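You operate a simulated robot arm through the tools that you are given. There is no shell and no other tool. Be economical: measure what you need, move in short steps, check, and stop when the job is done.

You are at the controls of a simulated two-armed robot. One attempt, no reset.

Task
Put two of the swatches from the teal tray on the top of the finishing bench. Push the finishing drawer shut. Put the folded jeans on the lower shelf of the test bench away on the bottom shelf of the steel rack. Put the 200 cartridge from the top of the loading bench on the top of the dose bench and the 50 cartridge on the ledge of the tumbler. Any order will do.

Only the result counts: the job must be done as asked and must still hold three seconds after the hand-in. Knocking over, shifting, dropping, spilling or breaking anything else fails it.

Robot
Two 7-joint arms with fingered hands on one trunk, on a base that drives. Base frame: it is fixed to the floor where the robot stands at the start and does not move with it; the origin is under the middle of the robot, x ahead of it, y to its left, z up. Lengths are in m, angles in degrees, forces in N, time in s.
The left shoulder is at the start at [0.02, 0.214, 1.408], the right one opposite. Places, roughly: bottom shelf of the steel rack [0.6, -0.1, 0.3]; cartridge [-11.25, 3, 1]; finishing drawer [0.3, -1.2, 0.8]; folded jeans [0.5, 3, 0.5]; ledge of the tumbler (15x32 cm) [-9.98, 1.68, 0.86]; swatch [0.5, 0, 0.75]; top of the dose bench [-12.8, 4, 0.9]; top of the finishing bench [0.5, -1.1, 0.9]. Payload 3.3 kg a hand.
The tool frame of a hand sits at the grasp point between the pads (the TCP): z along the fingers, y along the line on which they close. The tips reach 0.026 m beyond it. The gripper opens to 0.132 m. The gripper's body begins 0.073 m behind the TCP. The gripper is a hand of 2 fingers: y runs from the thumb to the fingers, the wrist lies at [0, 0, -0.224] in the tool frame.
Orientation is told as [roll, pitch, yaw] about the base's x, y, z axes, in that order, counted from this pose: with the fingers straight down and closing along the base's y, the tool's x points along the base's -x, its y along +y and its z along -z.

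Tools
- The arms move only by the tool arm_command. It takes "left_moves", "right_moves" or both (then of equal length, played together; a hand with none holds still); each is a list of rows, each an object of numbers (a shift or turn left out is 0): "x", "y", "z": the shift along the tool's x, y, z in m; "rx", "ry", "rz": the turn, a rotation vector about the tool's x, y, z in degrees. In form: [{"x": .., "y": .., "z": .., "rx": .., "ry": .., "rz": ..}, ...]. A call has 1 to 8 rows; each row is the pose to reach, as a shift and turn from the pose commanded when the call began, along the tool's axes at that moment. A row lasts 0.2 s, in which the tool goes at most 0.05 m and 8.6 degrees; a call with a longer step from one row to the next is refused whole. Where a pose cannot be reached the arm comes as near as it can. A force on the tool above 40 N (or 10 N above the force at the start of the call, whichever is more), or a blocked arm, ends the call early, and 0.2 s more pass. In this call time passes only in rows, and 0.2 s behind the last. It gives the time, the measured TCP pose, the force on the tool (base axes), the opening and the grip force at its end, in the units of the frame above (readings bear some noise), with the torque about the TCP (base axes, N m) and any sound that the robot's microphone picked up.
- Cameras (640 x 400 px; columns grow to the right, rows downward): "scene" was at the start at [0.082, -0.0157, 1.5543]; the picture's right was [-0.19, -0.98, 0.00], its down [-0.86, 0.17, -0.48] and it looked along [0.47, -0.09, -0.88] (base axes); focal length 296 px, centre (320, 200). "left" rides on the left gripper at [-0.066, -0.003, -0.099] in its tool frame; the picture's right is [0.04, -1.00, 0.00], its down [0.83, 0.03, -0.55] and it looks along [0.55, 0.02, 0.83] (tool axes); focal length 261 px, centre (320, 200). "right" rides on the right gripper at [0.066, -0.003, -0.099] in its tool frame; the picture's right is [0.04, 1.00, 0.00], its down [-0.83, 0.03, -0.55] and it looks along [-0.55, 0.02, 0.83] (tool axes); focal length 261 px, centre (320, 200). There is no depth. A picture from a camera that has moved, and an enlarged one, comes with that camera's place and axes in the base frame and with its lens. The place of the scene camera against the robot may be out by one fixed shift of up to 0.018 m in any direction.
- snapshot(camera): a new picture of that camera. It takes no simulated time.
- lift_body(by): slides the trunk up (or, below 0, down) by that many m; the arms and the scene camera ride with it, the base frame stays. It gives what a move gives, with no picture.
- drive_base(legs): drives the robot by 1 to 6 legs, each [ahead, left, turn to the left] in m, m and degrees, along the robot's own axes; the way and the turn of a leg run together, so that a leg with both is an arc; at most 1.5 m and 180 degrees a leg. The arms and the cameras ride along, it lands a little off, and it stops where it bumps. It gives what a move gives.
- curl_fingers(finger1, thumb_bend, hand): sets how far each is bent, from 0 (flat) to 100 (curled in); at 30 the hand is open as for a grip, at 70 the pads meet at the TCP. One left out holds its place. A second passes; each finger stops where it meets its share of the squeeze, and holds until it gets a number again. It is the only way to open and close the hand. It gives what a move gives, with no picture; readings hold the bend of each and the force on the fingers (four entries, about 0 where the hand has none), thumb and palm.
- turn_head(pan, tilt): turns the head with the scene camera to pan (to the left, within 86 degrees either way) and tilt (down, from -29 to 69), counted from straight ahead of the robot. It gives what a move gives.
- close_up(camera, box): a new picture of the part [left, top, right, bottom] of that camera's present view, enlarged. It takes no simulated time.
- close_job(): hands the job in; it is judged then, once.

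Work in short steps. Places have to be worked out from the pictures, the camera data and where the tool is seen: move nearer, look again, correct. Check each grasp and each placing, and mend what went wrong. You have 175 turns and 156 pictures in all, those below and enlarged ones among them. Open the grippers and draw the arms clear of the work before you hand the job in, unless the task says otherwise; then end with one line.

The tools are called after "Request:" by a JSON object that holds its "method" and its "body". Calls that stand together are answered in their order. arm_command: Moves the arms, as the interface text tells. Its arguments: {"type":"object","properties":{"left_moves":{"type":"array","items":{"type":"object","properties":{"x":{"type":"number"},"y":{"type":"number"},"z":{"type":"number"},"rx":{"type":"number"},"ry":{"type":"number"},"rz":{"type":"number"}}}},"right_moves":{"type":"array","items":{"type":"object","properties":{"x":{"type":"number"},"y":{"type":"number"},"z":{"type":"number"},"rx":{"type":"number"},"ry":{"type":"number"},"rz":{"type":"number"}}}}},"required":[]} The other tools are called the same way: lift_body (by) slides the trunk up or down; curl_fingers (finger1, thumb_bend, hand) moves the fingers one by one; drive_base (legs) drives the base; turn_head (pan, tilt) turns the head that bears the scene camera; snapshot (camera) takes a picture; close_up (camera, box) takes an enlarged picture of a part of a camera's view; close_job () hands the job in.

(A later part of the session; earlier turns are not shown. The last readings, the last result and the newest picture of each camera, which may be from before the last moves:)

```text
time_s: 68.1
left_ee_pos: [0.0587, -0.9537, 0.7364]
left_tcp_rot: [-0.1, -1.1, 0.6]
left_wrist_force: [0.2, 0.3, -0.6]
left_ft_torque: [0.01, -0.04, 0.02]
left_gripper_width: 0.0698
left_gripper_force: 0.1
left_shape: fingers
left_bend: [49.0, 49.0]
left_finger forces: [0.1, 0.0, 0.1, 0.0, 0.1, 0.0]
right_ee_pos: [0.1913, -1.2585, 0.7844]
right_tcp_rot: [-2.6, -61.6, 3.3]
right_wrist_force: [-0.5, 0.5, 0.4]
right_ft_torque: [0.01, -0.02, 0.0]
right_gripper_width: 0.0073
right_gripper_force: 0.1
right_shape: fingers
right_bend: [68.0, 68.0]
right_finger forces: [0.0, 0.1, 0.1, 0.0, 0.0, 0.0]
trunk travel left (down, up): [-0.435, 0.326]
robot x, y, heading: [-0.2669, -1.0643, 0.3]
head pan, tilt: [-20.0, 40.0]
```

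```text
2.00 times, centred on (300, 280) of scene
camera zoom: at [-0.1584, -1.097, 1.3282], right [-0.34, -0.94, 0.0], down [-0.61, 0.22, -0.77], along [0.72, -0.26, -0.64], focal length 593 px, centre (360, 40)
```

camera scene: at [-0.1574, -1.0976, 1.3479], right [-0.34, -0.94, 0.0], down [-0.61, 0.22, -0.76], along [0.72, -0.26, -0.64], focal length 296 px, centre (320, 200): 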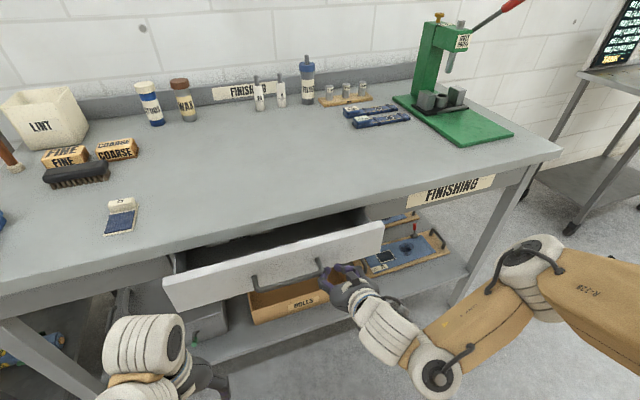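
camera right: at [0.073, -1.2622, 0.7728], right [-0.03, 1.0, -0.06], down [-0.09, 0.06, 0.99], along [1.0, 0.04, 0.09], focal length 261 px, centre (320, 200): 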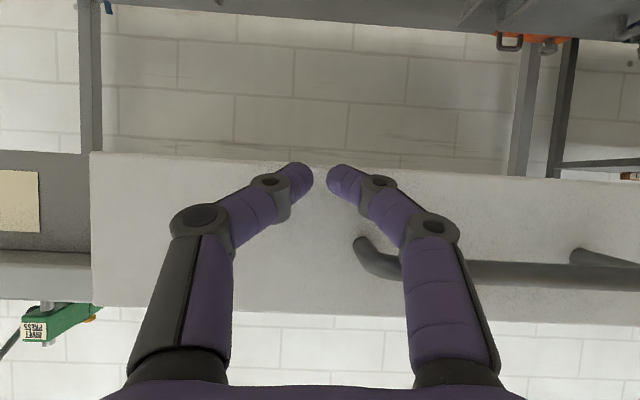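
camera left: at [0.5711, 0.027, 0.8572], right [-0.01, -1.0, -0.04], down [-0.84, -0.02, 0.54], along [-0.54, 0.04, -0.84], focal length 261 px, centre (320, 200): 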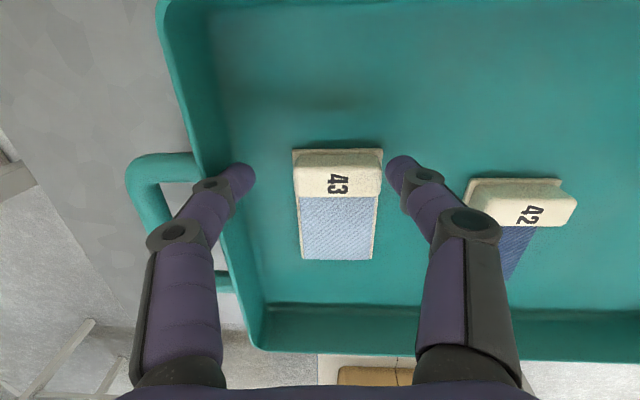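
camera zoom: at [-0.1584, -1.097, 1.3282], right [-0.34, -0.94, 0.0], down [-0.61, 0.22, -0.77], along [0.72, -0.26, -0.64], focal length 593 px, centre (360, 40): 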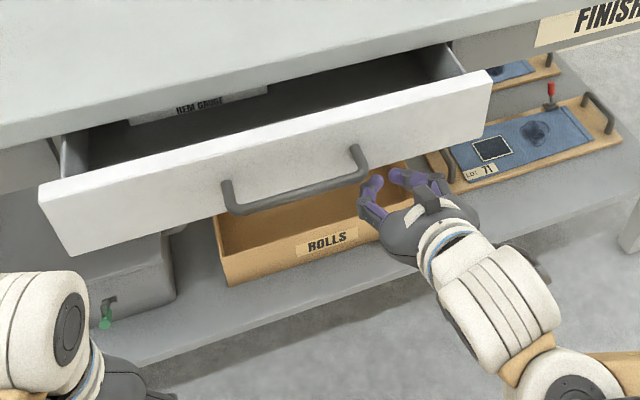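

I back off 5 cm, move 5 cm right of the handle, rise 4 cm, and approach the flat panel.

Request:
{"method": "drive_base", "body": {"legs": [[-0.06, 0, 0], [0, -0.06, 0]]}}

Request:
{"method": "lift_body", "body": {"by": 0.045}}

Request:
{"method": "drive_base", "body": {"legs": [[0.06, 0, 0]]}}

Request:
{"method": "snapshot", "body": {"camera": "scene"}}

Request:
{"method": "snapshot", "body": {"camera": "right"}}

```text
time_s: 69.6
left_ee_pos: [-0.0045, -1.0152, 0.7366]
left_tcp_rot: [-0.1, -0.9, 0.5]
left_wrist_force: [0.4, 0.5, 0.2]
left_ft_torque: [0.04, -0.01, 0.03]
left_gripper_width: 0.0697
left_gripper_force: 0.1
left_shape: fingers
left_bend: [49.0, 49.0]
left_finger forces: [0.0, 0.0, 0.0, 0.1, 0.0, 0.1]
right_ee_pos: [0.1305, -1.3212, 0.7829]
right_tcp_rot: [-2.4, -61.5, 2.9]
right_wrist_force: [-0.5, -0.5, -0.4]
right_ft_torque: [0.0, -0.01, -0.01]
right_gripper_width: 0.0075
right_gripper_force: 0.2
right_shape: fingers
right_bend: [68.0, 68.0]
right_finger forces: [0.0, 0.0, 0.0, 0.0, 0.1, 0.0]
trunk travel left (down, up): [-0.435, 0.326]
robot x, y, heading: [-0.3304, -1.1283, 0.2]
head pan, tilt: [-20.0, 40.0]
```

```text
time_s: 70.5
left_ee_pos: [-0.004, -1.0155, 0.7806]
left_tcp_rot: [0.0, -0.9, 0.4]
left_wrist_force: [0.1, -0.3, 1.0]
left_ft_torque: [0.01, 0.01, 0.0]
left_gripper_width: 0.0699
left_gripper_force: 0.0
left_shape: fingers
left_bend: [49.0, 49.0]
left_finger forces: [0.1, 0.0, 0.0, 0.0, 0.1, 0.0]
right_ee_pos: [0.1305, -1.3203, 0.8293]
right_tcp_rot: [-2.5, -61.5, 3.0]
right_wrist_force: [0.4, -0.5, 0.4]
right_ft_torque: [0.01, 0.0, 0.0]
right_gripper_width: 0.0076
right_gripper_force: 0.1
right_shape: fingers
right_bend: [68.0, 68.0]
right_finger forces: [0.1, 0.1, 0.1, 0.1, 0.0, 0.0]
trunk travel left (down, up): [-0.48, 0.281]
robot x, y, heading: [-0.3273, -1.1262, 0.3]
head pan, tilt: [-20.0, 40.0]
```

```text
time_s: 71.5
left_ee_pos: [0.0579, -1.0149, 0.7804]
left_tcp_rot: [0.0, -0.9, 0.6]
left_wrist_force: [1.3, 0.6, 0.2]
left_ft_torque: [0.02, 0.05, 0.02]
left_gripper_width: 0.0698
left_gripper_force: 0.1
left_shape: fingers
left_bend: [49.0, 49.0]
left_finger forces: [0.0, 0.0, 0.0, 0.1, 0.0, 0.0]
right_ee_pos: [0.1922, -1.3193, 0.8292]
right_tcp_rot: [-2.5, -61.5, 2.8]
right_wrist_force: [0.3, 0.1, -0.3]
right_ft_torque: [-0.01, -0.01, -0.03]
right_gripper_width: 0.0078
right_gripper_force: 0.0
right_shape: fingers
right_bend: [68.0, 68.0]
right_finger forces: [0.0, 0.0, 0.1, 0.1, 0.0, 0.0]
trunk travel left (down, up): [-0.48, 0.281]
robot x, y, heading: [-0.2664, -1.1263, 0.4]
head pan, tilt: [-20.0, 40.0]
```

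```text
111 pictures are left
camera scene: at [-0.1615, -1.1587, 1.3732], right [-0.34, -0.94, 0.0], down [-0.61, 0.22, -0.77], along [0.72, -0.26, -0.64], focal length 296 px, centre (320, 200)
```

scene: 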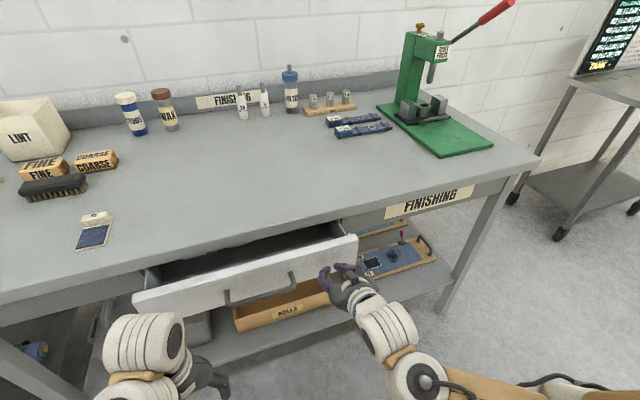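

```text
110 pictures are left
camera right: at [0.0733, -1.3239, 0.8173], right [-0.03, 1.0, -0.06], down [-0.09, 0.05, 0.99], along [1.0, 0.04, 0.09], focal length 261 px, centre (320, 200)
```

right: 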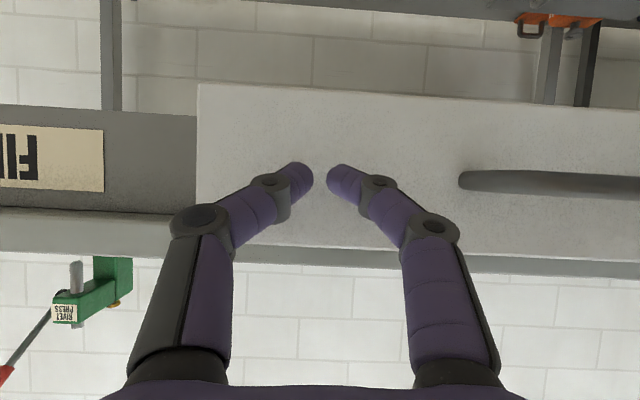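

The tips face the flat panel right of the handle. I push forward.

Request:
{"method": "drive_base", "body": {"legs": [[0.08, 0, 0]]}}

Request:
{"method": "snapshot", "body": {"camera": "scene"}}

```text
time_s: 72.5
left_ee_pos: [0.1369, -1.0142, 0.7805]
left_tcp_rot: [-0.1, -1.0, 0.5]
left_wrist_force: [-0.1, -0.2, 0.2]
left_ft_torque: [0.0, 0.01, 0.01]
left_gripper_width: 0.0698
left_gripper_force: 0.1
left_shape: fingers
left_bend: [49.0, 49.0]
left_finger forces: [0.1, 0.1, 0.1, 0.1, 0.0, 0.1]
right_ee_pos: [0.2709, -1.3195, 0.8273]
right_tcp_rot: [-2.5, -61.5, 2.9]
right_wrist_force: [0.9, -0.6, -1.1]
right_ft_torque: [0.01, -0.01, 0.06]
right_gripper_width: 0.0071
right_gripper_force: 0.0
right_shape: fingers
right_bend: [68.0, 68.0]
right_finger forces: [0.1, 0.0, 0.0, 0.0, 0.0, 0.1]
trunk travel left (down, up): [-0.48, 0.281]
robot x, y, heading: [-0.1887, -1.1295, 0.4]
head pan, tilt: [-20.0, 40.0]
```

```text
109 pictures are left
camera scene: at [-0.0833, -1.1582, 1.3732], right [-0.34, -0.94, 0.0], down [-0.61, 0.22, -0.77], along [0.72, -0.26, -0.64], focal length 296 px, centre (320, 200)
```

scene: 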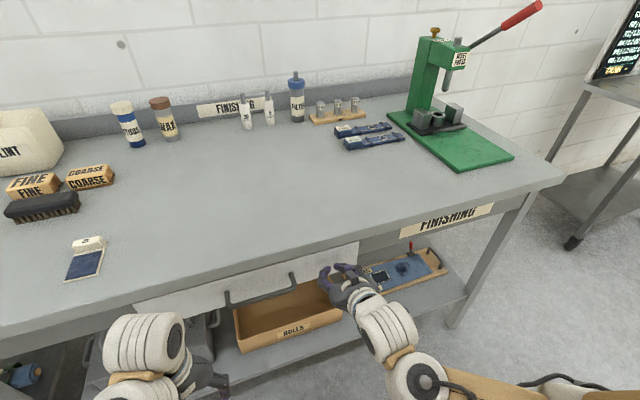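

Almost shut. I push a bit further and look for the stop.

Request:
{"method": "drive_base", "body": {"legs": [[0.04, 0, 0]]}}

Request:
{"method": "snapshot", "body": {"camera": "right"}}

Request:
{"method": "close_up", "body": {"camera": "scene", "box": [120, 180, 500, 380]}}

```text
time_s: 73.4
left_ee_pos: [0.175, -1.0146, 0.7826]
left_tcp_rot: [0.0, -1.0, 0.5]
left_wrist_force: [0.2, 0.0, 0.1]
left_ft_torque: [-0.04, 0.0, -0.02]
left_gripper_width: 0.0697
left_gripper_force: 0.0
left_shape: fingers
left_bend: [49.0, 49.0]
left_finger forces: [0.0, 0.1, 0.0, 0.0, 0.0, 0.0]
right_ee_pos: [0.3082, -1.3192, 0.83]
right_tcp_rot: [-2.6, -61.6, 2.8]
right_wrist_force: [-11.9, -0.7, 2.5]
right_ft_torque: [0.01, 0.03, -0.15]
right_gripper_width: 0.0056
right_gripper_force: 6.3
right_shape: fingers
right_bend: [69.0, 68.0]
right_finger forces: [2.4, 0.0, 0.0, 0.0, 9.2, 0.0]
trunk travel left (down, up): [-0.48, 0.281]
robot x, y, heading: [-0.1516, -1.1266, 0.3]
head pan, tilt: [-20.0, 40.0]
```

```text
108 pictures are left
camera right: at [0.1894, -1.3236, 0.8181], right [-0.03, 1.0, -0.06], down [-0.09, 0.05, 0.99], along [1.0, 0.04, 0.09], focal length 261 px, centre (320, 200)
```

right: 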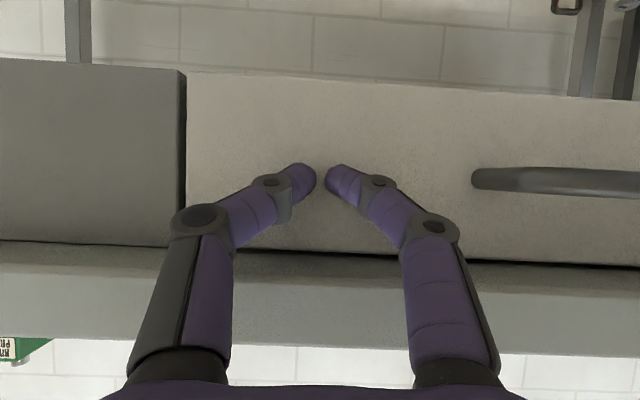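

```text
1.68 times, centred on (310, 280) of scene
camera zoom: at [-0.0463, -1.1583, 1.3734], right [-0.34, -0.94, 0.0], down [-0.6, 0.22, -0.77], along [0.72, -0.26, -0.64], focal length 499 px, centre (337, 65)
```

zoom: 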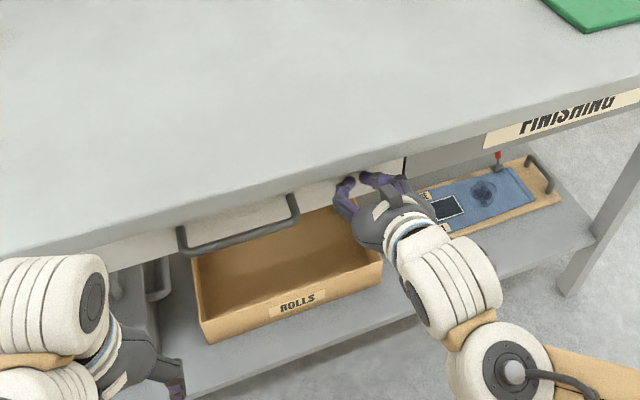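

12 N now — probably at the stop. One more small push to be sure.

Request:
{"method": "drive_base", "body": {"legs": [[0.02, 0, 0]]}}

Request:
{"method": "snapshot", "body": {"camera": "right"}}

```text
time_s: 74.2
left_ee_pos: [0.181, -1.015, 0.7824]
left_tcp_rot: [-0.1, -1.0, 0.4]
left_wrist_force: [-0.3, 0.3, -0.1]
left_ft_torque: [-0.01, 0.01, 0.01]
left_gripper_width: 0.0697
left_gripper_force: 0.1
left_shape: fingers
left_bend: [49.0, 49.0]
left_finger forces: [0.1, 0.0, 0.1, 0.1, 0.0, 0.0]
right_ee_pos: [0.3086, -1.3177, 0.8233]
right_tcp_rot: [-2.4, -60.5, 3.0]
right_wrist_force: [-13.2, -1.3, 2.6]
right_ft_torque: [-0.04, 0.0, -0.06]
right_gripper_width: 0.0014
right_gripper_force: 6.6
right_shape: fingers
right_bend: [70.0, 71.0]
right_finger forces: [3.6, 0.1, 0.0, 0.0, 9.4, 0.0]
trunk travel left (down, up): [-0.48, 0.281]
robot x, y, heading: [-0.1434, -1.1261, 0.3]
head pan, tilt: [-20.0, 40.0]
stopped in leg 1: the force on the tool passed its limit (the readings are from after the stop); the commanded pose is now the measured one
```

```text
106 pictures are left
camera right: at [0.1902, -1.3227, 0.8142], right [-0.03, 1.0, -0.06], down [-0.07, 0.05, 1.0], along [1.0, 0.04, 0.07], focal length 261 px, centre (320, 200)
```

right: 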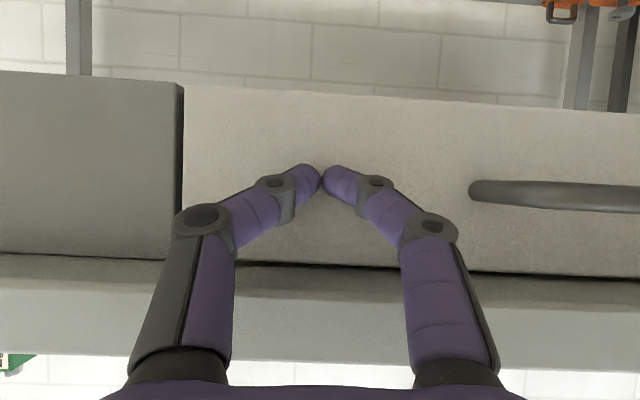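

The drawer is shut against its stop. I back away, turn the hand back down, raise the trunk and go back toward the tray.

Request:
{"method": "drive_base", "body": {"legs": [[-0.35, 0, 0]]}}

Request:
{"method": "lift_body", "body": {"by": 0.13}}

Request:
{"method": "arm_command", "body": {"right_moves": [{"ry": 8}, {"ry": 16}, {"ry": 24}, {"ry": 32}, {"ry": 40}, {"ry": 48}, {"ry": 55}, {"ry": 60.5}]}}

Request:
{"method": "curl_fingers", "body": {"hand": "right", "finger1": 46, "thumb_bend": 46}}

Request:
{"method": "drive_base", "body": {"legs": [[0, 1.24, 0]]}}

Request:
{"method": "snapshot", "body": {"camera": "scene"}}

```text
time_s: 76.5
left_ee_pos: [-0.1751, -1.0165, 0.7815]
left_tcp_rot: [-0.1, -1.0, 0.3]
left_wrist_force: [-0.1, 0.1, -0.4]
left_ft_torque: [0.0, 0.02, 0.01]
left_gripper_width: 0.0698
left_gripper_force: 0.1
left_shape: fingers
left_bend: [49.0, 49.0]
left_finger forces: [0.0, 0.1, 0.1, 0.1, 0.1, 0.1]
right_ee_pos: [-0.0479, -1.3213, 0.824]
right_tcp_rot: [-2.5, -60.6, 2.8]
right_wrist_force: [-0.7, 0.2, 0.8]
right_ft_torque: [0.02, -0.02, 0.0]
right_gripper_width: 0.0073
right_gripper_force: 0.0
right_shape: fingers
right_bend: [68.0, 68.0]
right_finger forces: [0.1, 0.0, 0.0, 0.0, 0.0, 0.0]
trunk travel left (down, up): [-0.48, 0.281]
robot x, y, heading: [-0.5013, -1.1267, -0.1]
head pan, tilt: [-20.0, 40.0]
```

```text
time_s: 78.0
left_ee_pos: [-0.1743, -1.0163, 0.9114]
left_tcp_rot: [-0.1, -1.0, 0.3]
left_wrist_force: [-0.4, -0.6, -0.3]
left_ft_torque: [0.01, 0.0, 0.02]
left_gripper_width: 0.07
left_gripper_force: 0.1
left_shape: fingers
left_bend: [49.0, 49.0]
left_finger forces: [0.0, 0.0, 0.0, 0.0, 0.0, 0.0]
right_ee_pos: [-0.0476, -1.3219, 0.9528]
right_tcp_rot: [-2.6, -60.5, 2.9]
right_wrist_force: [-0.2, 0.6, -0.5]
right_ft_torque: [-0.02, 0.01, -0.01]
right_gripper_width: 0.0071
right_gripper_force: 0.1
right_shape: fingers
right_bend: [68.0, 68.0]
right_finger forces: [0.1, 0.1, 0.0, 0.0, 0.0, 0.0]
trunk travel left (down, up): [-0.61, 0.151]
robot x, y, heading: [-0.5009, -1.1271, -0.1]
head pan, tilt: [-20.0, 40.0]
```

```text
time_s: 79.8
left_ee_pos: [-0.1741, -1.0164, 0.9108]
left_tcp_rot: [0.0, -1.0, 0.3]
left_wrist_force: [-1.0, 1.0, 0.0]
left_ft_torque: [0.0, 0.04, -0.02]
left_gripper_width: 0.0699
left_gripper_force: 0.0
left_shape: fingers
left_bend: [49.0, 49.0]
left_finger forces: [0.0, 0.0, 0.1, 0.0, 0.0, 0.0]
right_ee_pos: [-0.0474, -1.3216, 0.9527]
right_tcp_rot: [-1.1, 0.1, 0.7]
right_wrist_force: [0.3, -0.3, -0.5]
right_ft_torque: [0.0, -0.01, -0.02]
right_gripper_width: 0.0072
right_gripper_force: 0.0
right_shape: fingers
right_bend: [68.0, 68.0]
right_finger forces: [0.0, 0.0, 0.1, 0.0, 0.0, 0.0]
trunk travel left (down, up): [-0.61, 0.151]
robot x, y, heading: [-0.5031, -1.1259, 0.4]
head pan, tilt: [-20.0, 40.0]
```

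```text
time_s: 80.8
left_ee_pos: [-0.1747, -1.0161, 0.9119]
left_tcp_rot: [-0.1, -1.0, 0.3]
left_wrist_force: [-0.9, -0.5, 0.0]
left_ft_torque: [0.01, 0.0, 0.0]
left_gripper_width: 0.07
left_gripper_force: 0.1
left_shape: fingers
left_bend: [49.0, 49.0]
left_finger forces: [0.0, 0.0, 0.0, 0.0, 0.1, 0.0]
right_ee_pos: [-0.0463, -1.321, 0.9532]
right_tcp_rot: [-1.3, -0.1, 0.7]
right_wrist_force: [0.5, -0.8, -0.3]
right_ft_torque: [0.0, -0.01, 0.0]
right_gripper_width: 0.0792
right_gripper_force: 0.0
right_shape: fingers
right_bend: [46.0, 46.0]
right_finger forces: [0.0, 0.1, 0.0, 0.1, 0.1, 0.1]
trunk travel left (down, up): [-0.61, 0.151]
robot x, y, heading: [-0.5028, -1.1267, 0.3]
head pan, tilt: [-20.0, 40.0]
```

```text
time_s: 86.8
left_ee_pos: [-0.1736, 0.1655, 0.9123]
left_tcp_rot: [-0.1, -1.0, 0.0]
left_wrist_force: [0.1, 0.4, 0.7]
left_ft_torque: [-0.03, -0.01, 0.03]
left_gripper_width: 0.0697
left_gripper_force: 0.0
left_shape: fingers
left_bend: [49.0, 49.0]
left_finger forces: [0.0, 0.0, 0.0, 0.0, 0.0, 0.0]
right_ee_pos: [-0.0473, -0.1401, 0.9526]
right_tcp_rot: [-1.2, -0.1, 0.4]
right_wrist_force: [1.2, 0.3, -1.0]
right_ft_torque: [0.01, 0.03, -0.02]
right_gripper_width: 0.0793
right_gripper_force: 0.0
right_shape: fingers
right_bend: [46.0, 46.0]
right_finger forces: [0.0, 0.1, 0.0, 0.0, 0.0, 0.1]
trunk travel left (down, up): [-0.61, 0.151]
robot x, y, heading: [-0.499, 0.0548, -0.2]
head pan, tilt: [-20.0, 40.0]
```

```text
105 pictures are left
camera scene: at [-0.4015, 0.023, 1.5035], right [-0.34, -0.94, 0.0], down [-0.6, 0.22, -0.77], along [0.72, -0.26, -0.64], focal length 296 px, centre (320, 200)
```

scene: 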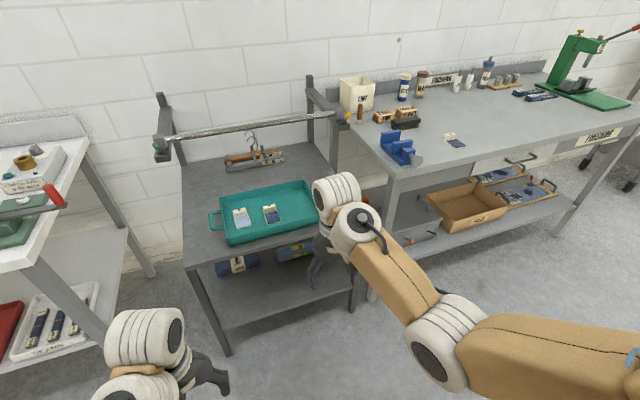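

I drive to the tray with the right hand over swatch 42, and lower the trunk partly.

Request:
{"method": "drive_base", "body": {"legs": [[0, 0.045, 0], [0.51, 0, 0]]}}

Request:
{"method": "lift_body", "body": {"by": -0.14}}

Request:
{"method": "snapshot", "body": {"camera": "right"}}

```text
time_s: 90.3
left_ee_pos: [0.3326, 0.2024, 0.9104]
left_tcp_rot: [0.0, -0.9, -0.6]
left_wrist_force: [-0.7, -0.5, -0.5]
left_ft_torque: [0.04, 0.0, -0.02]
left_gripper_width: 0.0699
left_gripper_force: 0.1
left_shape: fingers
left_bend: [49.0, 49.0]
left_finger forces: [0.0, 0.1, 0.0, 0.1, 0.0, 0.1]
right_ee_pos: [0.4563, -0.1047, 0.9531]
right_tcp_rot: [-1.2, 0.0, -0.3]
right_wrist_force: [1.1, 0.1, -0.7]
right_ft_torque: [-0.04, -0.02, 0.0]
right_gripper_width: 0.0791
right_gripper_force: 0.1
right_shape: fingers
right_bend: [46.0, 46.0]
right_finger forces: [0.0, 0.0, 0.0, 0.0, 0.1, 0.0]
trunk travel left (down, up): [-0.61, 0.151]
robot x, y, heading: [0.0087, 0.0937, -0.7]
head pan, tilt: [-20.0, 40.0]
```

```text
time_s: 92.0
left_ee_pos: [0.3326, 0.2021, 0.7712]
left_tcp_rot: [-0.1, -1.1, -0.6]
left_wrist_force: [0.8, 0.2, -0.1]
left_ft_torque: [0.0, 0.01, 0.01]
left_gripper_width: 0.0699
left_gripper_force: 0.1
left_shape: fingers
left_bend: [49.0, 49.0]
left_finger forces: [0.1, 0.0, 0.1, 0.0, 0.1, 0.0]
right_ee_pos: [0.4546, -0.1043, 0.8124]
right_tcp_rot: [-1.2, -0.1, -0.3]
right_wrist_force: [-0.1, -0.7, 0.5]
right_ft_torque: [0.02, -0.03, -0.02]
right_gripper_width: 0.0794
right_gripper_force: 0.1
right_shape: fingers
right_bend: [46.0, 46.0]
right_finger forces: [0.0, 0.1, 0.0, 0.0, 0.1, 0.1]
trunk travel left (down, up): [-0.47, 0.291]
robot x, y, heading: [0.0041, 0.0956, -0.8]
head pan, tilt: [-20.0, 40.0]
```

```text
104 pictures are left
camera right: at [0.3891, -0.1043, 0.9114], right [-0.04, 1.0, -0.02], down [0.83, 0.04, 0.55], along [0.55, 0.0, -0.83], focal length 261 px, centre (320, 200)
```

right: 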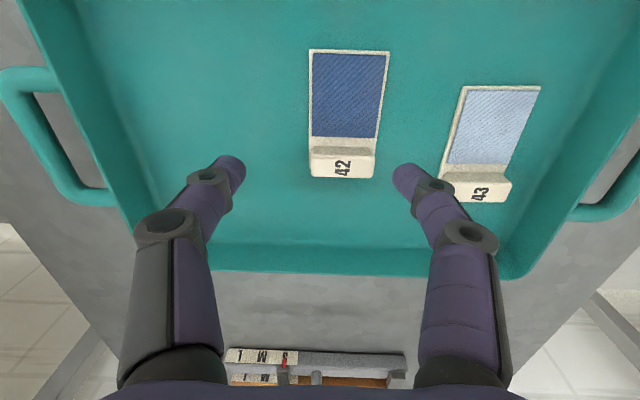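

Block 42 is at (0.477, -0.087). I move over it and down to z 0.75.

Request:
{"method": "arm_command", "body": {"right_moves": [{"x": -0.02, "y": 0.015, "z": 0.02, "rx": -1.2, "rz": -1}, {"x": -0.0235, "y": 0.017, "z": 0.045, "rx": -1.2, "rz": -2}, {"x": -0.0235, "y": 0.017, "z": 0.06, "rx": -1.2, "rz": -2}]}}

Request:
{"method": "snapshot", "body": {"camera": "right"}}

```text
time_s: 92.8
left_ee_pos: [0.3324, 0.2017, 0.7713]
left_tcp_rot: [-0.1, -1.0, -0.7]
left_wrist_force: [-0.2, 0.4, 1.1]
left_ft_torque: [0.02, 0.03, -0.03]
left_gripper_width: 0.0701
left_gripper_force: 0.1
left_shape: fingers
left_bend: [49.0, 49.0]
left_finger forces: [0.1, 0.0, 0.1, 0.1, 0.0, 0.0]
right_ee_pos: [0.4784, -0.0901, 0.7518]
right_tcp_rot: [0.0, 0.0, 1.8]
right_wrist_force: [-0.2, -0.2, 0.4]
right_ft_torque: [0.0, 0.0, -0.01]
right_gripper_width: 0.0792
right_gripper_force: 0.1
right_shape: fingers
right_bend: [46.0, 46.0]
right_finger forces: [0.0, 0.0, 0.0, 0.0, 0.0, 0.0]
trunk travel left (down, up): [-0.47, 0.291]
robot x, y, heading: [0.0053, 0.0976, -0.9]
head pan, tilt: [-20.0, 40.0]
```

```text
103 pictures are left
camera right: at [0.4121, -0.094, 0.8503], right [-0.07, 1.0, 0.0], down [0.83, 0.06, 0.55], along [0.55, 0.04, -0.83], focal length 261 px, centre (320, 200)
```

right: 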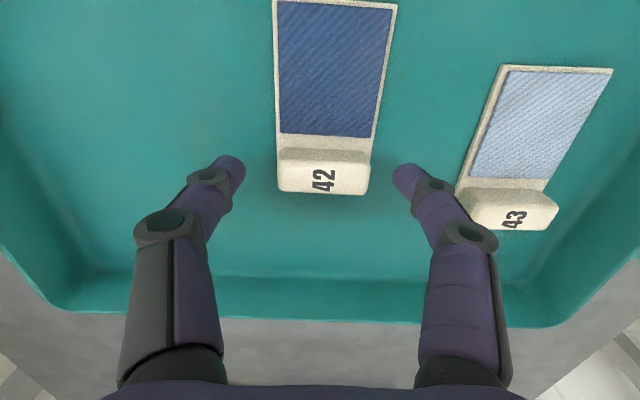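

Aligned; I ease 4 mm back toward the robot, go down 12 mm, then grip.

Request:
{"method": "arm_command", "body": {"right_moves": [{"x": 0.004, "z": 0.006}, {"x": 0.004, "z": 0.011}]}}

Request:
{"method": "curl_fingers", "body": {"hand": "right", "finger1": 66, "thumb_bend": 66}}

Request:
{"method": "snapshot", "body": {"camera": "right"}}

```text
time_s: 93.4
left_ee_pos: [0.3327, 0.202, 0.7713]
left_tcp_rot: [-0.2, -1.0, -0.7]
left_wrist_force: [0.4, 0.6, 0.2]
left_ft_torque: [0.05, 0.02, 0.0]
left_gripper_width: 0.0697
left_gripper_force: 0.1
left_shape: fingers
left_bend: [49.0, 49.0]
left_finger forces: [0.0, 0.1, 0.0, 0.0, 0.1, 0.0]
right_ee_pos: [0.4756, -0.0907, 0.7419]
right_tcp_rot: [0.0, -0.2, 1.9]
right_wrist_force: [-1.2, 0.3, -1.0]
right_ft_torque: [-0.01, 0.03, -0.04]
right_gripper_width: 0.0796
right_gripper_force: 0.0
right_shape: fingers
right_bend: [46.0, 46.0]
right_finger forces: [0.1, 0.0, 0.0, 0.0, 0.0, 0.1]
trunk travel left (down, up): [-0.47, 0.291]
robot x, y, heading: [0.0044, 0.0989, -0.6]
head pan, tilt: [-20.0, 40.0]
```

```text
time_s: 94.4
left_ee_pos: [0.3315, 0.2019, 0.7731]
left_tcp_rot: [-0.1, -0.9, -0.6]
left_wrist_force: [1.3, -0.4, -0.5]
left_ft_torque: [0.0, 0.01, -0.02]
left_gripper_width: 0.07
left_gripper_force: 0.1
left_shape: fingers
left_bend: [49.0, 49.0]
left_finger forces: [0.0, 0.1, 0.0, 0.0, 0.0, 0.0]
right_ee_pos: [0.4758, -0.0896, 0.7415]
right_tcp_rot: [0.0, -0.1, 1.7]
right_wrist_force: [0.8, -0.5, 1.4]
right_ft_torque: [0.02, -0.02, 0.02]
right_gripper_width: 0.0468
right_gripper_force: 9.1
right_shape: fingers
right_bend: [55.0, 61.0]
right_finger forces: [9.1, 0.1, 0.0, 0.0, 9.8, 0.1]
trunk travel left (down, up): [-0.47, 0.291]
robot x, y, heading: [0.0105, 0.0986, -1.0]
head pan, tilt: [-20.0, 40.0]
```

```text
102 pictures are left
camera right: at [0.4087, -0.0943, 0.8396], right [-0.07, 1.0, 0.0], down [0.83, 0.06, 0.55], along [0.55, 0.04, -0.83], focal length 261 px, centre (320, 200)
```

right: 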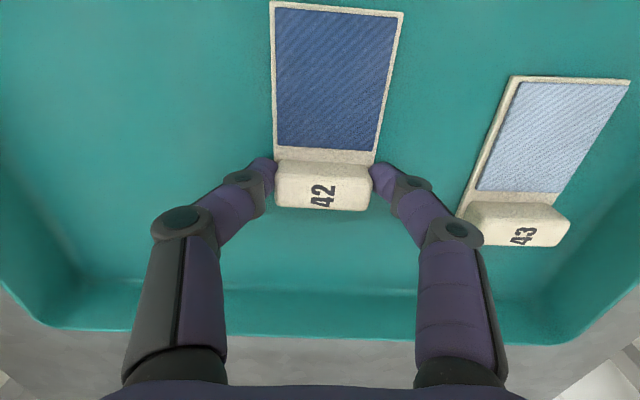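

Gripped. I lift, raise the trunk, and carry it back, right and toward the bench.

Request:
{"method": "arm_command", "body": {"right_moves": [{"z": -0.02}, {"z": -0.05}, {"z": -0.08}]}}

Request:
{"method": "lift_body", "body": {"by": 0.28}}

Request:
{"method": "drive_base", "body": {"legs": [[-0.4, 0, 0], [0, -0.88, 0]]}}

Request:
{"method": "turn_head", "body": {"pan": -15, "tilt": 50}}

Request:
{"method": "snapshot", "body": {"camera": "scene"}}

```text
time_s: 95.2
left_ee_pos: [0.3332, 0.202, 0.771]
left_tcp_rot: [-0.1, -1.2, -0.6]
left_wrist_force: [1.4, 0.2, 0.3]
left_ft_torque: [-0.03, -0.01, -0.01]
left_gripper_width: 0.0699
left_gripper_force: 0.0
left_shape: fingers
left_bend: [49.0, 49.0]
left_finger forces: [0.0, 0.0, 0.1, 0.1, 0.0, 0.0]
right_ee_pos: [0.4754, -0.0858, 0.8213]
right_tcp_rot: [-0.2, -0.1, 1.8]
right_wrist_force: [-0.6, -0.9, -0.1]
right_ft_torque: [0.02, -0.02, -0.03]
right_gripper_width: 0.0465
right_gripper_force: 9.3
right_shape: fingers
right_bend: [55.0, 61.0]
right_finger forces: [9.4, 0.1, 0.0, 0.0, 9.3, 0.0]
trunk travel left (down, up): [-0.47, 0.291]
robot x, y, heading: [0.0075, 0.0956, -0.9]
head pan, tilt: [-20.0, 40.0]
```

```text
time_s: 98.0
left_ee_pos: [0.3334, 0.2015, 1.05]
left_tcp_rot: [-0.1, -0.9, -0.5]
left_wrist_force: [-0.4, 1.6, -0.2]
left_ft_torque: [-0.01, -0.03, -0.06]
left_gripper_width: 0.0696
left_gripper_force: 0.1
left_shape: fingers
left_bend: [49.0, 49.0]
left_finger forces: [0.0, 0.1, 0.0, 0.0, 0.0, 0.0]
right_ee_pos: [0.4751, -0.0897, 1.1026]
right_tcp_rot: [0.0, -0.1, 1.8]
right_wrist_force: [0.4, -0.5, -0.5]
right_ft_torque: [-0.04, -0.02, -0.05]
right_gripper_width: 0.0463
right_gripper_force: 9.2
right_shape: fingers
right_bend: [55.0, 61.0]
right_finger forces: [9.3, 0.0, 0.0, 0.0, 9.5, 0.0]
trunk travel left (down, up): [-0.75, 0.011]
robot x, y, heading: [0.007, 0.0946, -0.7]
head pan, tilt: [-20.0, 40.0]
```

```text
time_s: 104.8
left_ee_pos: [-0.0856, -0.6747, 1.0519]
left_tcp_rot: [-0.1, -1.0, -0.4]
left_wrist_force: [-0.7, 0.6, 0.2]
left_ft_torque: [0.01, 0.02, -0.04]
left_gripper_width: 0.0696
left_gripper_force: 0.0
left_shape: fingers
left_bend: [49.0, 49.0]
left_finger forces: [0.1, 0.0, 0.0, 0.0, 0.0, 0.0]
right_ee_pos: [0.0561, -0.9649, 1.1021]
right_tcp_rot: [0.0, -0.1, 1.9]
right_wrist_force: [0.6, -0.3, -0.4]
right_ft_torque: [0.0, -0.02, -0.02]
right_gripper_width: 0.0463
right_gripper_force: 9.7
right_shape: fingers
right_bend: [55.0, 61.0]
right_finger forces: [9.6, 0.0, 0.1, 0.1, 9.5, 0.1]
trunk travel left (down, up): [-0.75, 0.011]
robot x, y, heading: [-0.416, -0.781, -0.5]
head pan, tilt: [-20.0, 40.0]
```

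```text
time_s: 105.5
left_ee_pos: [-0.0861, -0.6739, 1.0507]
left_tcp_rot: [-0.1, -0.9, -0.4]
left_wrist_force: [-0.2, 0.1, -0.6]
left_ft_torque: [0.0, 0.03, -0.01]
left_gripper_width: 0.0697
left_gripper_force: 0.1
left_shape: fingers
left_bend: [49.0, 49.0]
left_finger forces: [0.0, 0.0, 0.0, 0.0, 0.0, 0.0]
right_ee_pos: [0.0571, -0.9648, 1.1007]
right_tcp_rot: [0.0, -0.1, 2.0]
right_wrist_force: [-0.1, 0.0, -0.7]
right_ft_torque: [0.02, 0.01, 0.01]
right_gripper_width: 0.0464
right_gripper_force: 9.5
right_shape: fingers
right_bend: [55.0, 61.0]
right_finger forces: [9.5, 0.0, 0.1, 0.1, 9.5, 0.1]
trunk travel left (down, up): [-0.75, 0.011]
robot x, y, heading: [-0.4104, -0.7804, -0.6]
head pan, tilt: [-15.0, 50.0]
```

```text
101 pictures are left
camera scene: at [-0.3216, -0.805, 1.6294], right [-0.27, -0.96, 0.0], down [-0.74, 0.21, -0.64], along [0.62, -0.17, -0.77], focal length 296 px, centre (320, 200)
```

scene: 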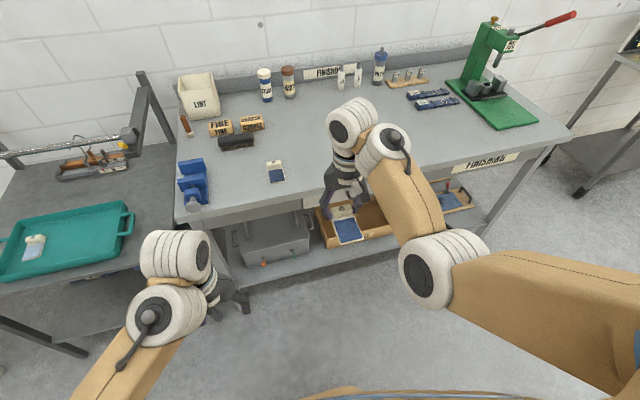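

Forward 0.4 m to put it over the bench at y ≈ -0.97, then lower.

Request:
{"method": "drive_base", "body": {"legs": [[0.4, 0, 0]]}}

Request:
{"method": "arm_command", "body": {"right_moves": [{"z": 0.045}, {"z": 0.09}, {"z": 0.13}, {"z": 0.15}, {"z": 0.16}]}}

Request:
{"method": "snapshot", "body": {"camera": "right"}}

```text
time_s: 108.0
left_ee_pos: [0.3276, -0.6833, 1.0512]
left_tcp_rot: [-0.1, -1.0, -0.9]
left_wrist_force: [-0.2, 0.3, -0.7]
left_ft_torque: [-0.01, 0.01, 0.01]
left_gripper_width: 0.0697
left_gripper_force: 0.1
left_shape: fingers
left_bend: [49.0, 49.0]
left_finger forces: [0.0, 0.0, 0.0, 0.0, 0.0, 0.0]
right_ee_pos: [0.4697, -0.9735, 1.1018]
right_tcp_rot: [0.0, 0.0, 1.5]
right_wrist_force: [0.2, 1.3, -0.2]
right_ft_torque: [0.0, -0.05, 0.0]
right_gripper_width: 0.0464
right_gripper_force: 9.2
right_shape: fingers
right_bend: [55.0, 61.0]
right_finger forces: [9.5, 0.0, 0.0, 0.0, 9.5, 0.1]
trunk travel left (down, up): [-0.75, 0.011]
robot x, y, heading: [-0.0001, -0.7872, -1.0]
head pan, tilt: [-15.0, 50.0]
```

```text
time_s: 109.2
left_ee_pos: [0.3267, -0.6824, 1.0512]
left_tcp_rot: [-0.2, -1.0, -0.9]
left_wrist_force: [0.3, 0.4, 0.2]
left_ft_torque: [-0.02, -0.01, -0.02]
left_gripper_width: 0.07
left_gripper_force: 0.2
left_shape: fingers
left_bend: [49.0, 49.0]
left_finger forces: [0.1, 0.0, 0.0, 0.0, 0.1, 0.0]
right_ee_pos: [0.4675, -0.9739, 0.9416]
right_tcp_rot: [0.0, -0.1, 1.7]
right_wrist_force: [0.7, -0.1, -0.8]
right_ft_torque: [0.01, -0.02, 0.0]
right_gripper_width: 0.0463
right_gripper_force: 9.7
right_shape: fingers
right_bend: [55.0, 61.0]
right_finger forces: [9.7, 0.1, 0.1, 0.1, 9.6, 0.1]
trunk travel left (down, up): [-0.75, 0.011]
robot x, y, heading: [-0.0043, -0.7886, -1.0]
head pan, tilt: [-15.0, 50.0]
```

```text
100 pictures are left
camera right: at [0.4017, -0.9775, 1.0389], right [-0.07, 1.0, 0.0], down [0.83, 0.06, 0.55], along [0.55, 0.04, -0.83], focal length 261 px, centre (320, 200)
```

right: 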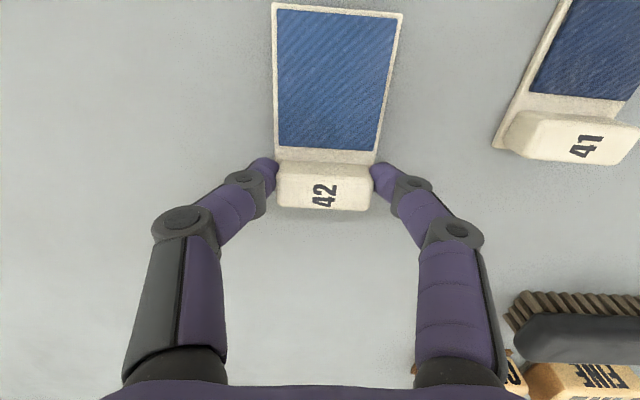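

Clear. I set it down (floor contact expected at z ≈ 0.936) and release.

Request:
{"method": "arm_command", "body": {"right_moves": [{"z": 0.0025}, {"z": 0.005}]}}

Request:
{"method": "curl_fingers", "body": {"hand": "right", "finger1": 46, "thumb_bend": 46}}

Request:
{"method": "arm_command", "body": {"right_moves": [{"z": -0.03}, {"z": -0.07}, {"z": -0.12}, {"z": -0.165}]}}

Request:
{"method": "snapshot", "body": {"camera": "right"}}

```text
time_s: 109.8
left_ee_pos: [0.326, -0.682, 1.0514]
left_tcp_rot: [-0.1, -1.0, -0.9]
left_wrist_force: [0.9, 0.8, 0.2]
left_ft_torque: [0.0, 0.0, -0.01]
left_gripper_width: 0.0697
left_gripper_force: 0.1
left_shape: fingers
left_bend: [49.0, 49.0]
left_finger forces: [0.0, 0.1, 0.0, 0.0, 0.0, 0.0]
right_ee_pos: [0.4682, -0.9756, 0.9364]
right_tcp_rot: [0.0, 0.0, 1.6]
right_wrist_force: [-1.0, -1.0, -0.5]
right_ft_torque: [-0.01, -0.01, -0.02]
right_gripper_width: 0.0461
right_gripper_force: 9.5
right_shape: fingers
right_bend: [55.0, 61.0]
right_finger forces: [9.7, 0.0, 0.0, 0.0, 9.6, 0.0]
trunk travel left (down, up): [-0.75, 0.011]
robot x, y, heading: [0.0011, -0.7882, -1.3]
head pan, tilt: [-15.0, 50.0]
```

```text
time_s: 110.8
left_ee_pos: [0.327, -0.6828, 1.0525]
left_tcp_rot: [0.0, -1.1, -0.9]
left_wrist_force: [0.9, -0.3, 0.4]
left_ft_torque: [-0.04, 0.0, -0.01]
left_gripper_width: 0.0698
left_gripper_force: 0.1
left_shape: fingers
left_bend: [49.0, 49.0]
left_finger forces: [0.1, 0.1, 0.0, 0.1, 0.1, 0.1]
right_ee_pos: [0.4672, -0.9757, 0.9368]
right_tcp_rot: [0.0, -0.1, 1.5]
right_wrist_force: [0.1, 0.1, 0.5]
right_ft_torque: [-0.05, -0.01, 0.01]
right_gripper_width: 0.0795
right_gripper_force: 0.0
right_shape: fingers
right_bend: [46.0, 46.0]
right_finger forces: [0.0, 0.1, 0.0, 0.0, 0.0, 0.0]
trunk travel left (down, up): [-0.75, 0.011]
robot x, y, heading: [-0.001, -0.7862, -1.1]
head pan, tilt: [-15.0, 50.0]
```

```text
time_s: 111.8
left_ee_pos: [0.3274, -0.682, 1.0512]
left_tcp_rot: [-0.1, -0.9, -0.7]
left_wrist_force: [0.4, 0.3, -0.2]
left_ft_torque: [-0.04, 0.01, -0.02]
left_gripper_width: 0.0699
left_gripper_force: 0.1
left_shape: fingers
left_bend: [49.0, 49.0]
left_finger forces: [0.1, 0.0, 0.0, 0.0, 0.0, 0.1]
right_ee_pos: [0.4685, -0.9765, 1.1036]
right_tcp_rot: [-0.1, 0.0, 1.5]
right_wrist_force: [-0.1, 0.7, 0.0]
right_ft_torque: [0.02, -0.01, 0.01]
right_gripper_width: 0.0796
right_gripper_force: 0.0
right_shape: fingers
right_bend: [46.0, 46.0]
right_finger forces: [0.0, 0.0, 0.0, 0.0, 0.1, 0.1]
trunk travel left (down, up): [-0.75, 0.011]
robot x, y, heading: [-0.0011, -0.7885, -1.2]
head pan, tilt: [-15.0, 50.0]
```

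```text
99 pictures are left
camera right: at [0.4022, -0.9807, 1.2017], right [-0.07, 1.0, 0.0], down [0.83, 0.06, 0.55], along [0.55, 0.04, -0.83], focal length 261 px, centre (320, 200)
```

right: 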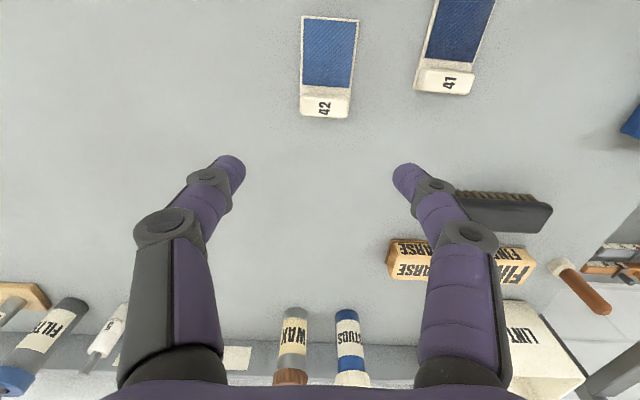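

Both swatches are on the bench. Now the jeans: I open the hand, back off and drive along the aisle to y ≈ 2.8 and look.

Request:
{"method": "drive_base", "body": {"legs": [[-0.65, 0, 1], [0, 1.5, 0], [0, 1.5, 0], [0, 0.7, 0]]}}

Request:
{"method": "turn_head", "body": {"pan": 10, "tilt": 40}}

Request:
{"method": "snapshot", "body": {"camera": "scene"}}

```text
time_s: 115.0
left_ee_pos: [-0.2641, -0.6612, 1.0531]
left_tcp_rot: [-0.1, -1.3, -3.1]
left_wrist_force: [-0.2, -0.7, 0.5]
left_ft_torque: [-0.02, -0.07, -0.03]
left_gripper_width: 0.0699
left_gripper_force: 0.0
left_shape: fingers
left_bend: [49.0, 49.0]
left_finger forces: [0.0, 0.0, 0.0, 0.0, 0.0, 0.0]
right_ee_pos: [-0.1334, -0.9622, 1.1042]
right_tcp_rot: [0.0, -0.3, -0.7]
right_wrist_force: [0.3, 0.2, 0.9]
right_ft_torque: [-0.02, -0.05, 0.04]
right_gripper_width: 0.0798
right_gripper_force: 0.2
right_shape: fingers
right_bend: [46.0, 46.0]
right_finger forces: [0.1, 0.0, 0.1, 0.0, 0.0, 0.1]
trunk travel left (down, up): [-0.75, 0.011]
robot x, y, heading: [-0.5956, -0.7532, -3.3]
head pan, tilt: [-15.0, 50.0]
stopped in leg 1: the robot was blocked; the commanded pose is now the measured one
```

```text
time_s: 115.9
left_ee_pos: [-0.2611, -0.6615, 1.0516]
left_tcp_rot: [-0.1, -1.0, -3.1]
left_wrist_force: [-0.7, -0.9, 0.4]
left_ft_torque: [0.02, -0.02, -0.01]
left_gripper_width: 0.0703
left_gripper_force: 0.3
left_shape: fingers
left_bend: [49.0, 49.0]
left_finger forces: [0.0, 0.1, 0.0, 0.0, 0.1, 0.0]
right_ee_pos: [-0.1302, -0.9623, 1.1025]
right_tcp_rot: [-0.1, 0.0, -0.7]
right_wrist_force: [-0.6, 0.6, 0.4]
right_ft_torque: [0.0, -0.01, 0.05]
right_gripper_width: 0.0796
right_gripper_force: 0.1
right_shape: fingers
right_bend: [46.0, 46.0]
right_finger forces: [0.1, 0.1, 0.1, 0.0, 0.0, 0.0]
trunk travel left (down, up): [-0.75, 0.011]
robot x, y, heading: [-0.5952, -0.7512, -3.1]
head pan, tilt: [10.0, 40.0]
```

```text
98 pictures are left
camera scene: at [-0.4921, -0.7468, 1.6436], right [0.12, -0.99, 0.0], down [-0.64, -0.07, -0.77], along [0.76, 0.09, -0.64], focal length 296 px, centre (320, 200)
```

scene: 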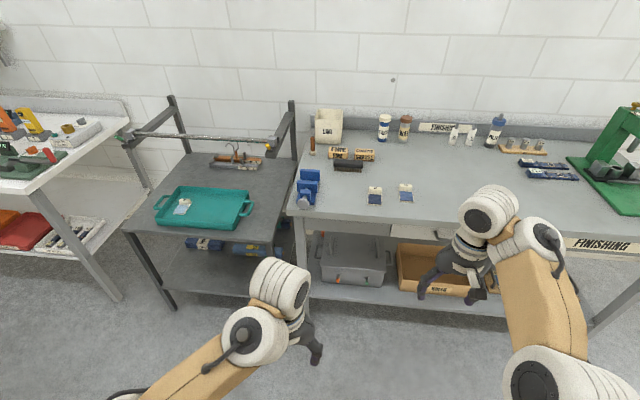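

The base was blocked from behind at x ≈ -0.6. I come forward a little and look to both sides and backward.

Request:
{"method": "drive_base", "body": {"legs": [[0.12, 0, 3]]}}

Request:
{"method": "turn_head", "body": {"pan": 86, "tilt": 30}}

Request:
{"method": "snapshot", "body": {"camera": "scene"}}

Request:
{"method": "turn_head", "body": {"pan": -86, "tilt": 30}}

Request:
{"method": "snapshot", "body": {"camera": "scene"}}

```text
time_s: 117.2
left_ee_pos: [-0.1437, -0.6461, 1.0505]
left_tcp_rot: [-0.2, -1.0, 0.0]
left_wrist_force: [0.0, 0.1, 0.6]
left_ft_torque: [-0.01, 0.06, 0.03]
left_gripper_width: 0.0699
left_gripper_force: 0.1
left_shape: fingers
left_bend: [49.0, 49.0]
left_finger forces: [0.0, 0.1, 0.0, 0.0, 0.1, 0.1]
right_ee_pos: [0.0032, -0.9389, 1.1024]
right_tcp_rot: [-0.2, 0.0, 2.3]
right_wrist_force: [0.1, 0.1, -1.1]
right_ft_torque: [-0.02, 0.03, -0.01]
right_gripper_width: 0.0797
right_gripper_force: 0.1
right_shape: fingers
right_bend: [46.0, 46.0]
right_finger forces: [0.0, 0.0, 0.1, 0.0, 0.0, 0.0]
trunk travel left (down, up): [-0.75, 0.011]
robot x, y, heading: [-0.47, -0.757, -0.4]
head pan, tilt: [10.0, 40.0]
```

```text
time_s: 118.7
left_ee_pos: [-0.1455, -0.6459, 1.0516]
left_tcp_rot: [-0.2, -1.0, 0.0]
left_wrist_force: [-0.1, -0.3, 0.3]
left_ft_torque: [0.01, -0.04, 0.0]
left_gripper_width: 0.0698
left_gripper_force: 0.0
left_shape: fingers
left_bend: [49.0, 49.0]
left_finger forces: [0.0, 0.0, 0.0, 0.1, 0.0, 0.1]
right_ee_pos: [0.0029, -0.9383, 1.1038]
right_tcp_rot: [-0.1, 0.0, 2.4]
right_wrist_force: [-1.0, -0.3, 0.6]
right_ft_torque: [0.0, 0.0, 0.03]
right_gripper_width: 0.0798
right_gripper_force: 0.0
right_shape: fingers
right_bend: [46.0, 46.0]
right_finger forces: [0.0, 0.0, 0.0, 0.0, 0.1, 0.0]
trunk travel left (down, up): [-0.75, 0.011]
robot x, y, heading: [-0.4701, -0.7559, -0.2]
head pan, tilt: [85.9, 30.0]
```

```text
97 pictures are left
camera scene: at [-0.4464, -0.6684, 1.6589], right [1.0, -0.07, 0.0], down [-0.04, -0.5, -0.87], along [0.06, 0.86, -0.5], focal length 296 px, centre (320, 200)
```

scene: 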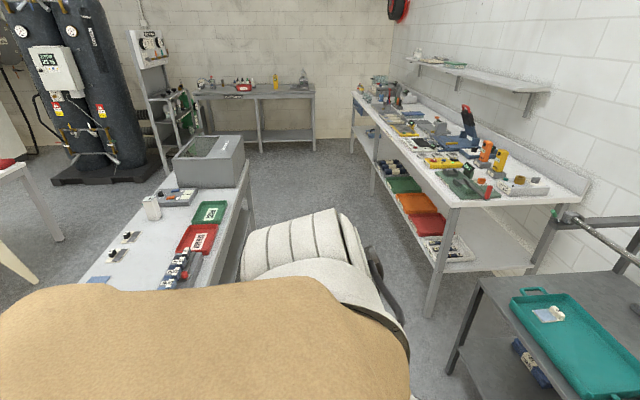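

```text
time_s: 121.3
left_ee_pos: [-0.1438, -0.646, 1.0521]
left_tcp_rot: [-0.1, -1.1, 0.0]
left_wrist_force: [0.4, -0.7, -0.3]
left_ft_torque: [-0.01, 0.02, 0.0]
left_gripper_width: 0.0695
left_gripper_force: 0.1
left_shape: fingers
left_bend: [49.0, 49.0]
left_finger forces: [0.0, 0.0, 0.1, 0.0, 0.0, 0.0]
right_ee_pos: [0.0023, -0.9387, 1.1043]
right_tcp_rot: [-0.1, -0.2, 2.4]
right_wrist_force: [-0.5, 0.7, 0.0]
right_ft_torque: [-0.01, -0.01, -0.03]
right_gripper_width: 0.0797
right_gripper_force: 0.1
right_shape: fingers
right_bend: [46.0, 46.0]
right_finger forces: [0.1, 0.0, 0.0, 0.1, 0.0, 0.0]
trunk travel left (down, up): [-0.75, 0.011]
robot x, y, heading: [-0.4722, -0.7551, -0.2]
head pan, tilt: [-85.9, 30.0]
```

```text
96 pictures are left
camera scene: at [-0.4471, -0.8488, 1.6589], right [-1.0, -0.07, 0.0], down [-0.03, 0.5, -0.87], along [0.06, -0.86, -0.5], focal length 296 px, centre (320, 200)
```

scene: 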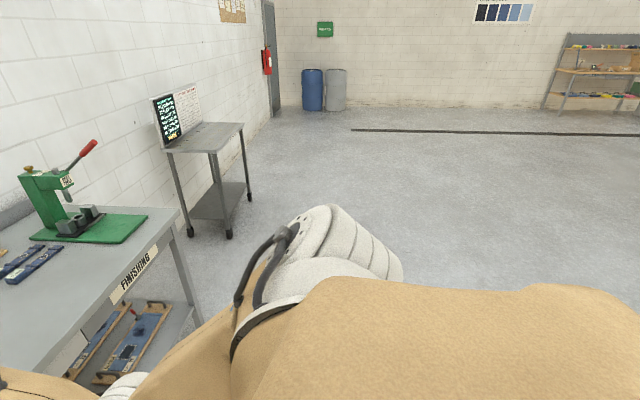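

There's an island bench behind (edge x ≈ -0.75). I keep x ≈ -0.42 and drive along to y ≈ 2.5.

Request:
{"method": "drive_base", "body": {"legs": [[0.05, 0, 0], [0, 1.5, 0], [0, 1.5, 0], [0, 0.5, 0]]}}

Request:
{"method": "turn_head", "body": {"pan": 15, "tilt": 40}}

Request:
{"method": "snapshot", "body": {"camera": "scene"}}

```text
time_s: 138.8
left_ee_pos: [-0.0229, 2.8354, 1.0514]
left_tcp_rot: [-0.1, -1.1, -2.0]
left_wrist_force: [-0.5, 0.7, -0.9]
left_ft_torque: [0.01, 0.01, -0.01]
left_gripper_width: 0.0697
left_gripper_force: 0.0
left_shape: fingers
left_bend: [49.0, 49.0]
left_finger forces: [0.0, 0.0, 0.1, 0.1, 0.0, 0.1]
right_ee_pos: [0.1109, 2.5377, 1.1039]
right_tcp_rot: [-0.1, -0.1, 0.3]
right_wrist_force: [0.4, 0.5, 0.4]
right_ft_torque: [0.03, 0.02, 0.02]
right_gripper_width: 0.0796
right_gripper_force: 0.1
right_shape: fingers
right_bend: [46.0, 46.0]
right_finger forces: [0.1, 0.0, 0.0, 0.0, 0.0, 0.0]
trunk travel left (down, up): [-0.75, 0.011]
robot x, y, heading: [-0.3537, 2.737, -2.3]
head pan, tilt: [-85.9, 30.0]
```

```text
time_s: 140.5
left_ee_pos: [-0.0249, 2.8348, 1.0511]
left_tcp_rot: [-0.2, -1.0, -2.0]
left_wrist_force: [0.0, -0.3, 0.4]
left_ft_torque: [-0.02, 0.0, 0.0]
left_gripper_width: 0.0698
left_gripper_force: 0.1
left_shape: fingers
left_bend: [49.0, 49.0]
left_finger forces: [0.1, 0.1, 0.1, 0.1, 0.0, 0.0]
right_ee_pos: [0.1116, 2.5361, 1.1037]
right_tcp_rot: [-0.1, -0.2, 0.3]
right_wrist_force: [-0.8, 0.2, 0.3]
right_ft_torque: [-0.01, 0.0, -0.02]
right_gripper_width: 0.0798
right_gripper_force: 0.1
right_shape: fingers
right_bend: [46.0, 46.0]
right_finger forces: [0.0, 0.0, 0.1, 0.0, 0.0, 0.0]
trunk travel left (down, up): [-0.75, 0.011]
robot x, y, heading: [-0.3566, 2.7375, -2.2]
head pan, tilt: [15.0, 40.0]
```

```text
95 pictures are left
camera scene: at [-0.2541, 2.7534, 1.6436], right [0.22, -0.98, 0.0], down [-0.63, -0.14, -0.77], along [0.75, 0.17, -0.64], focal length 296 px, centre (320, 200)
```

scene: 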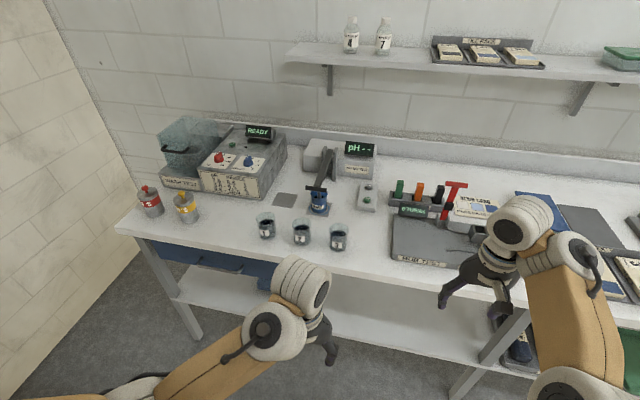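

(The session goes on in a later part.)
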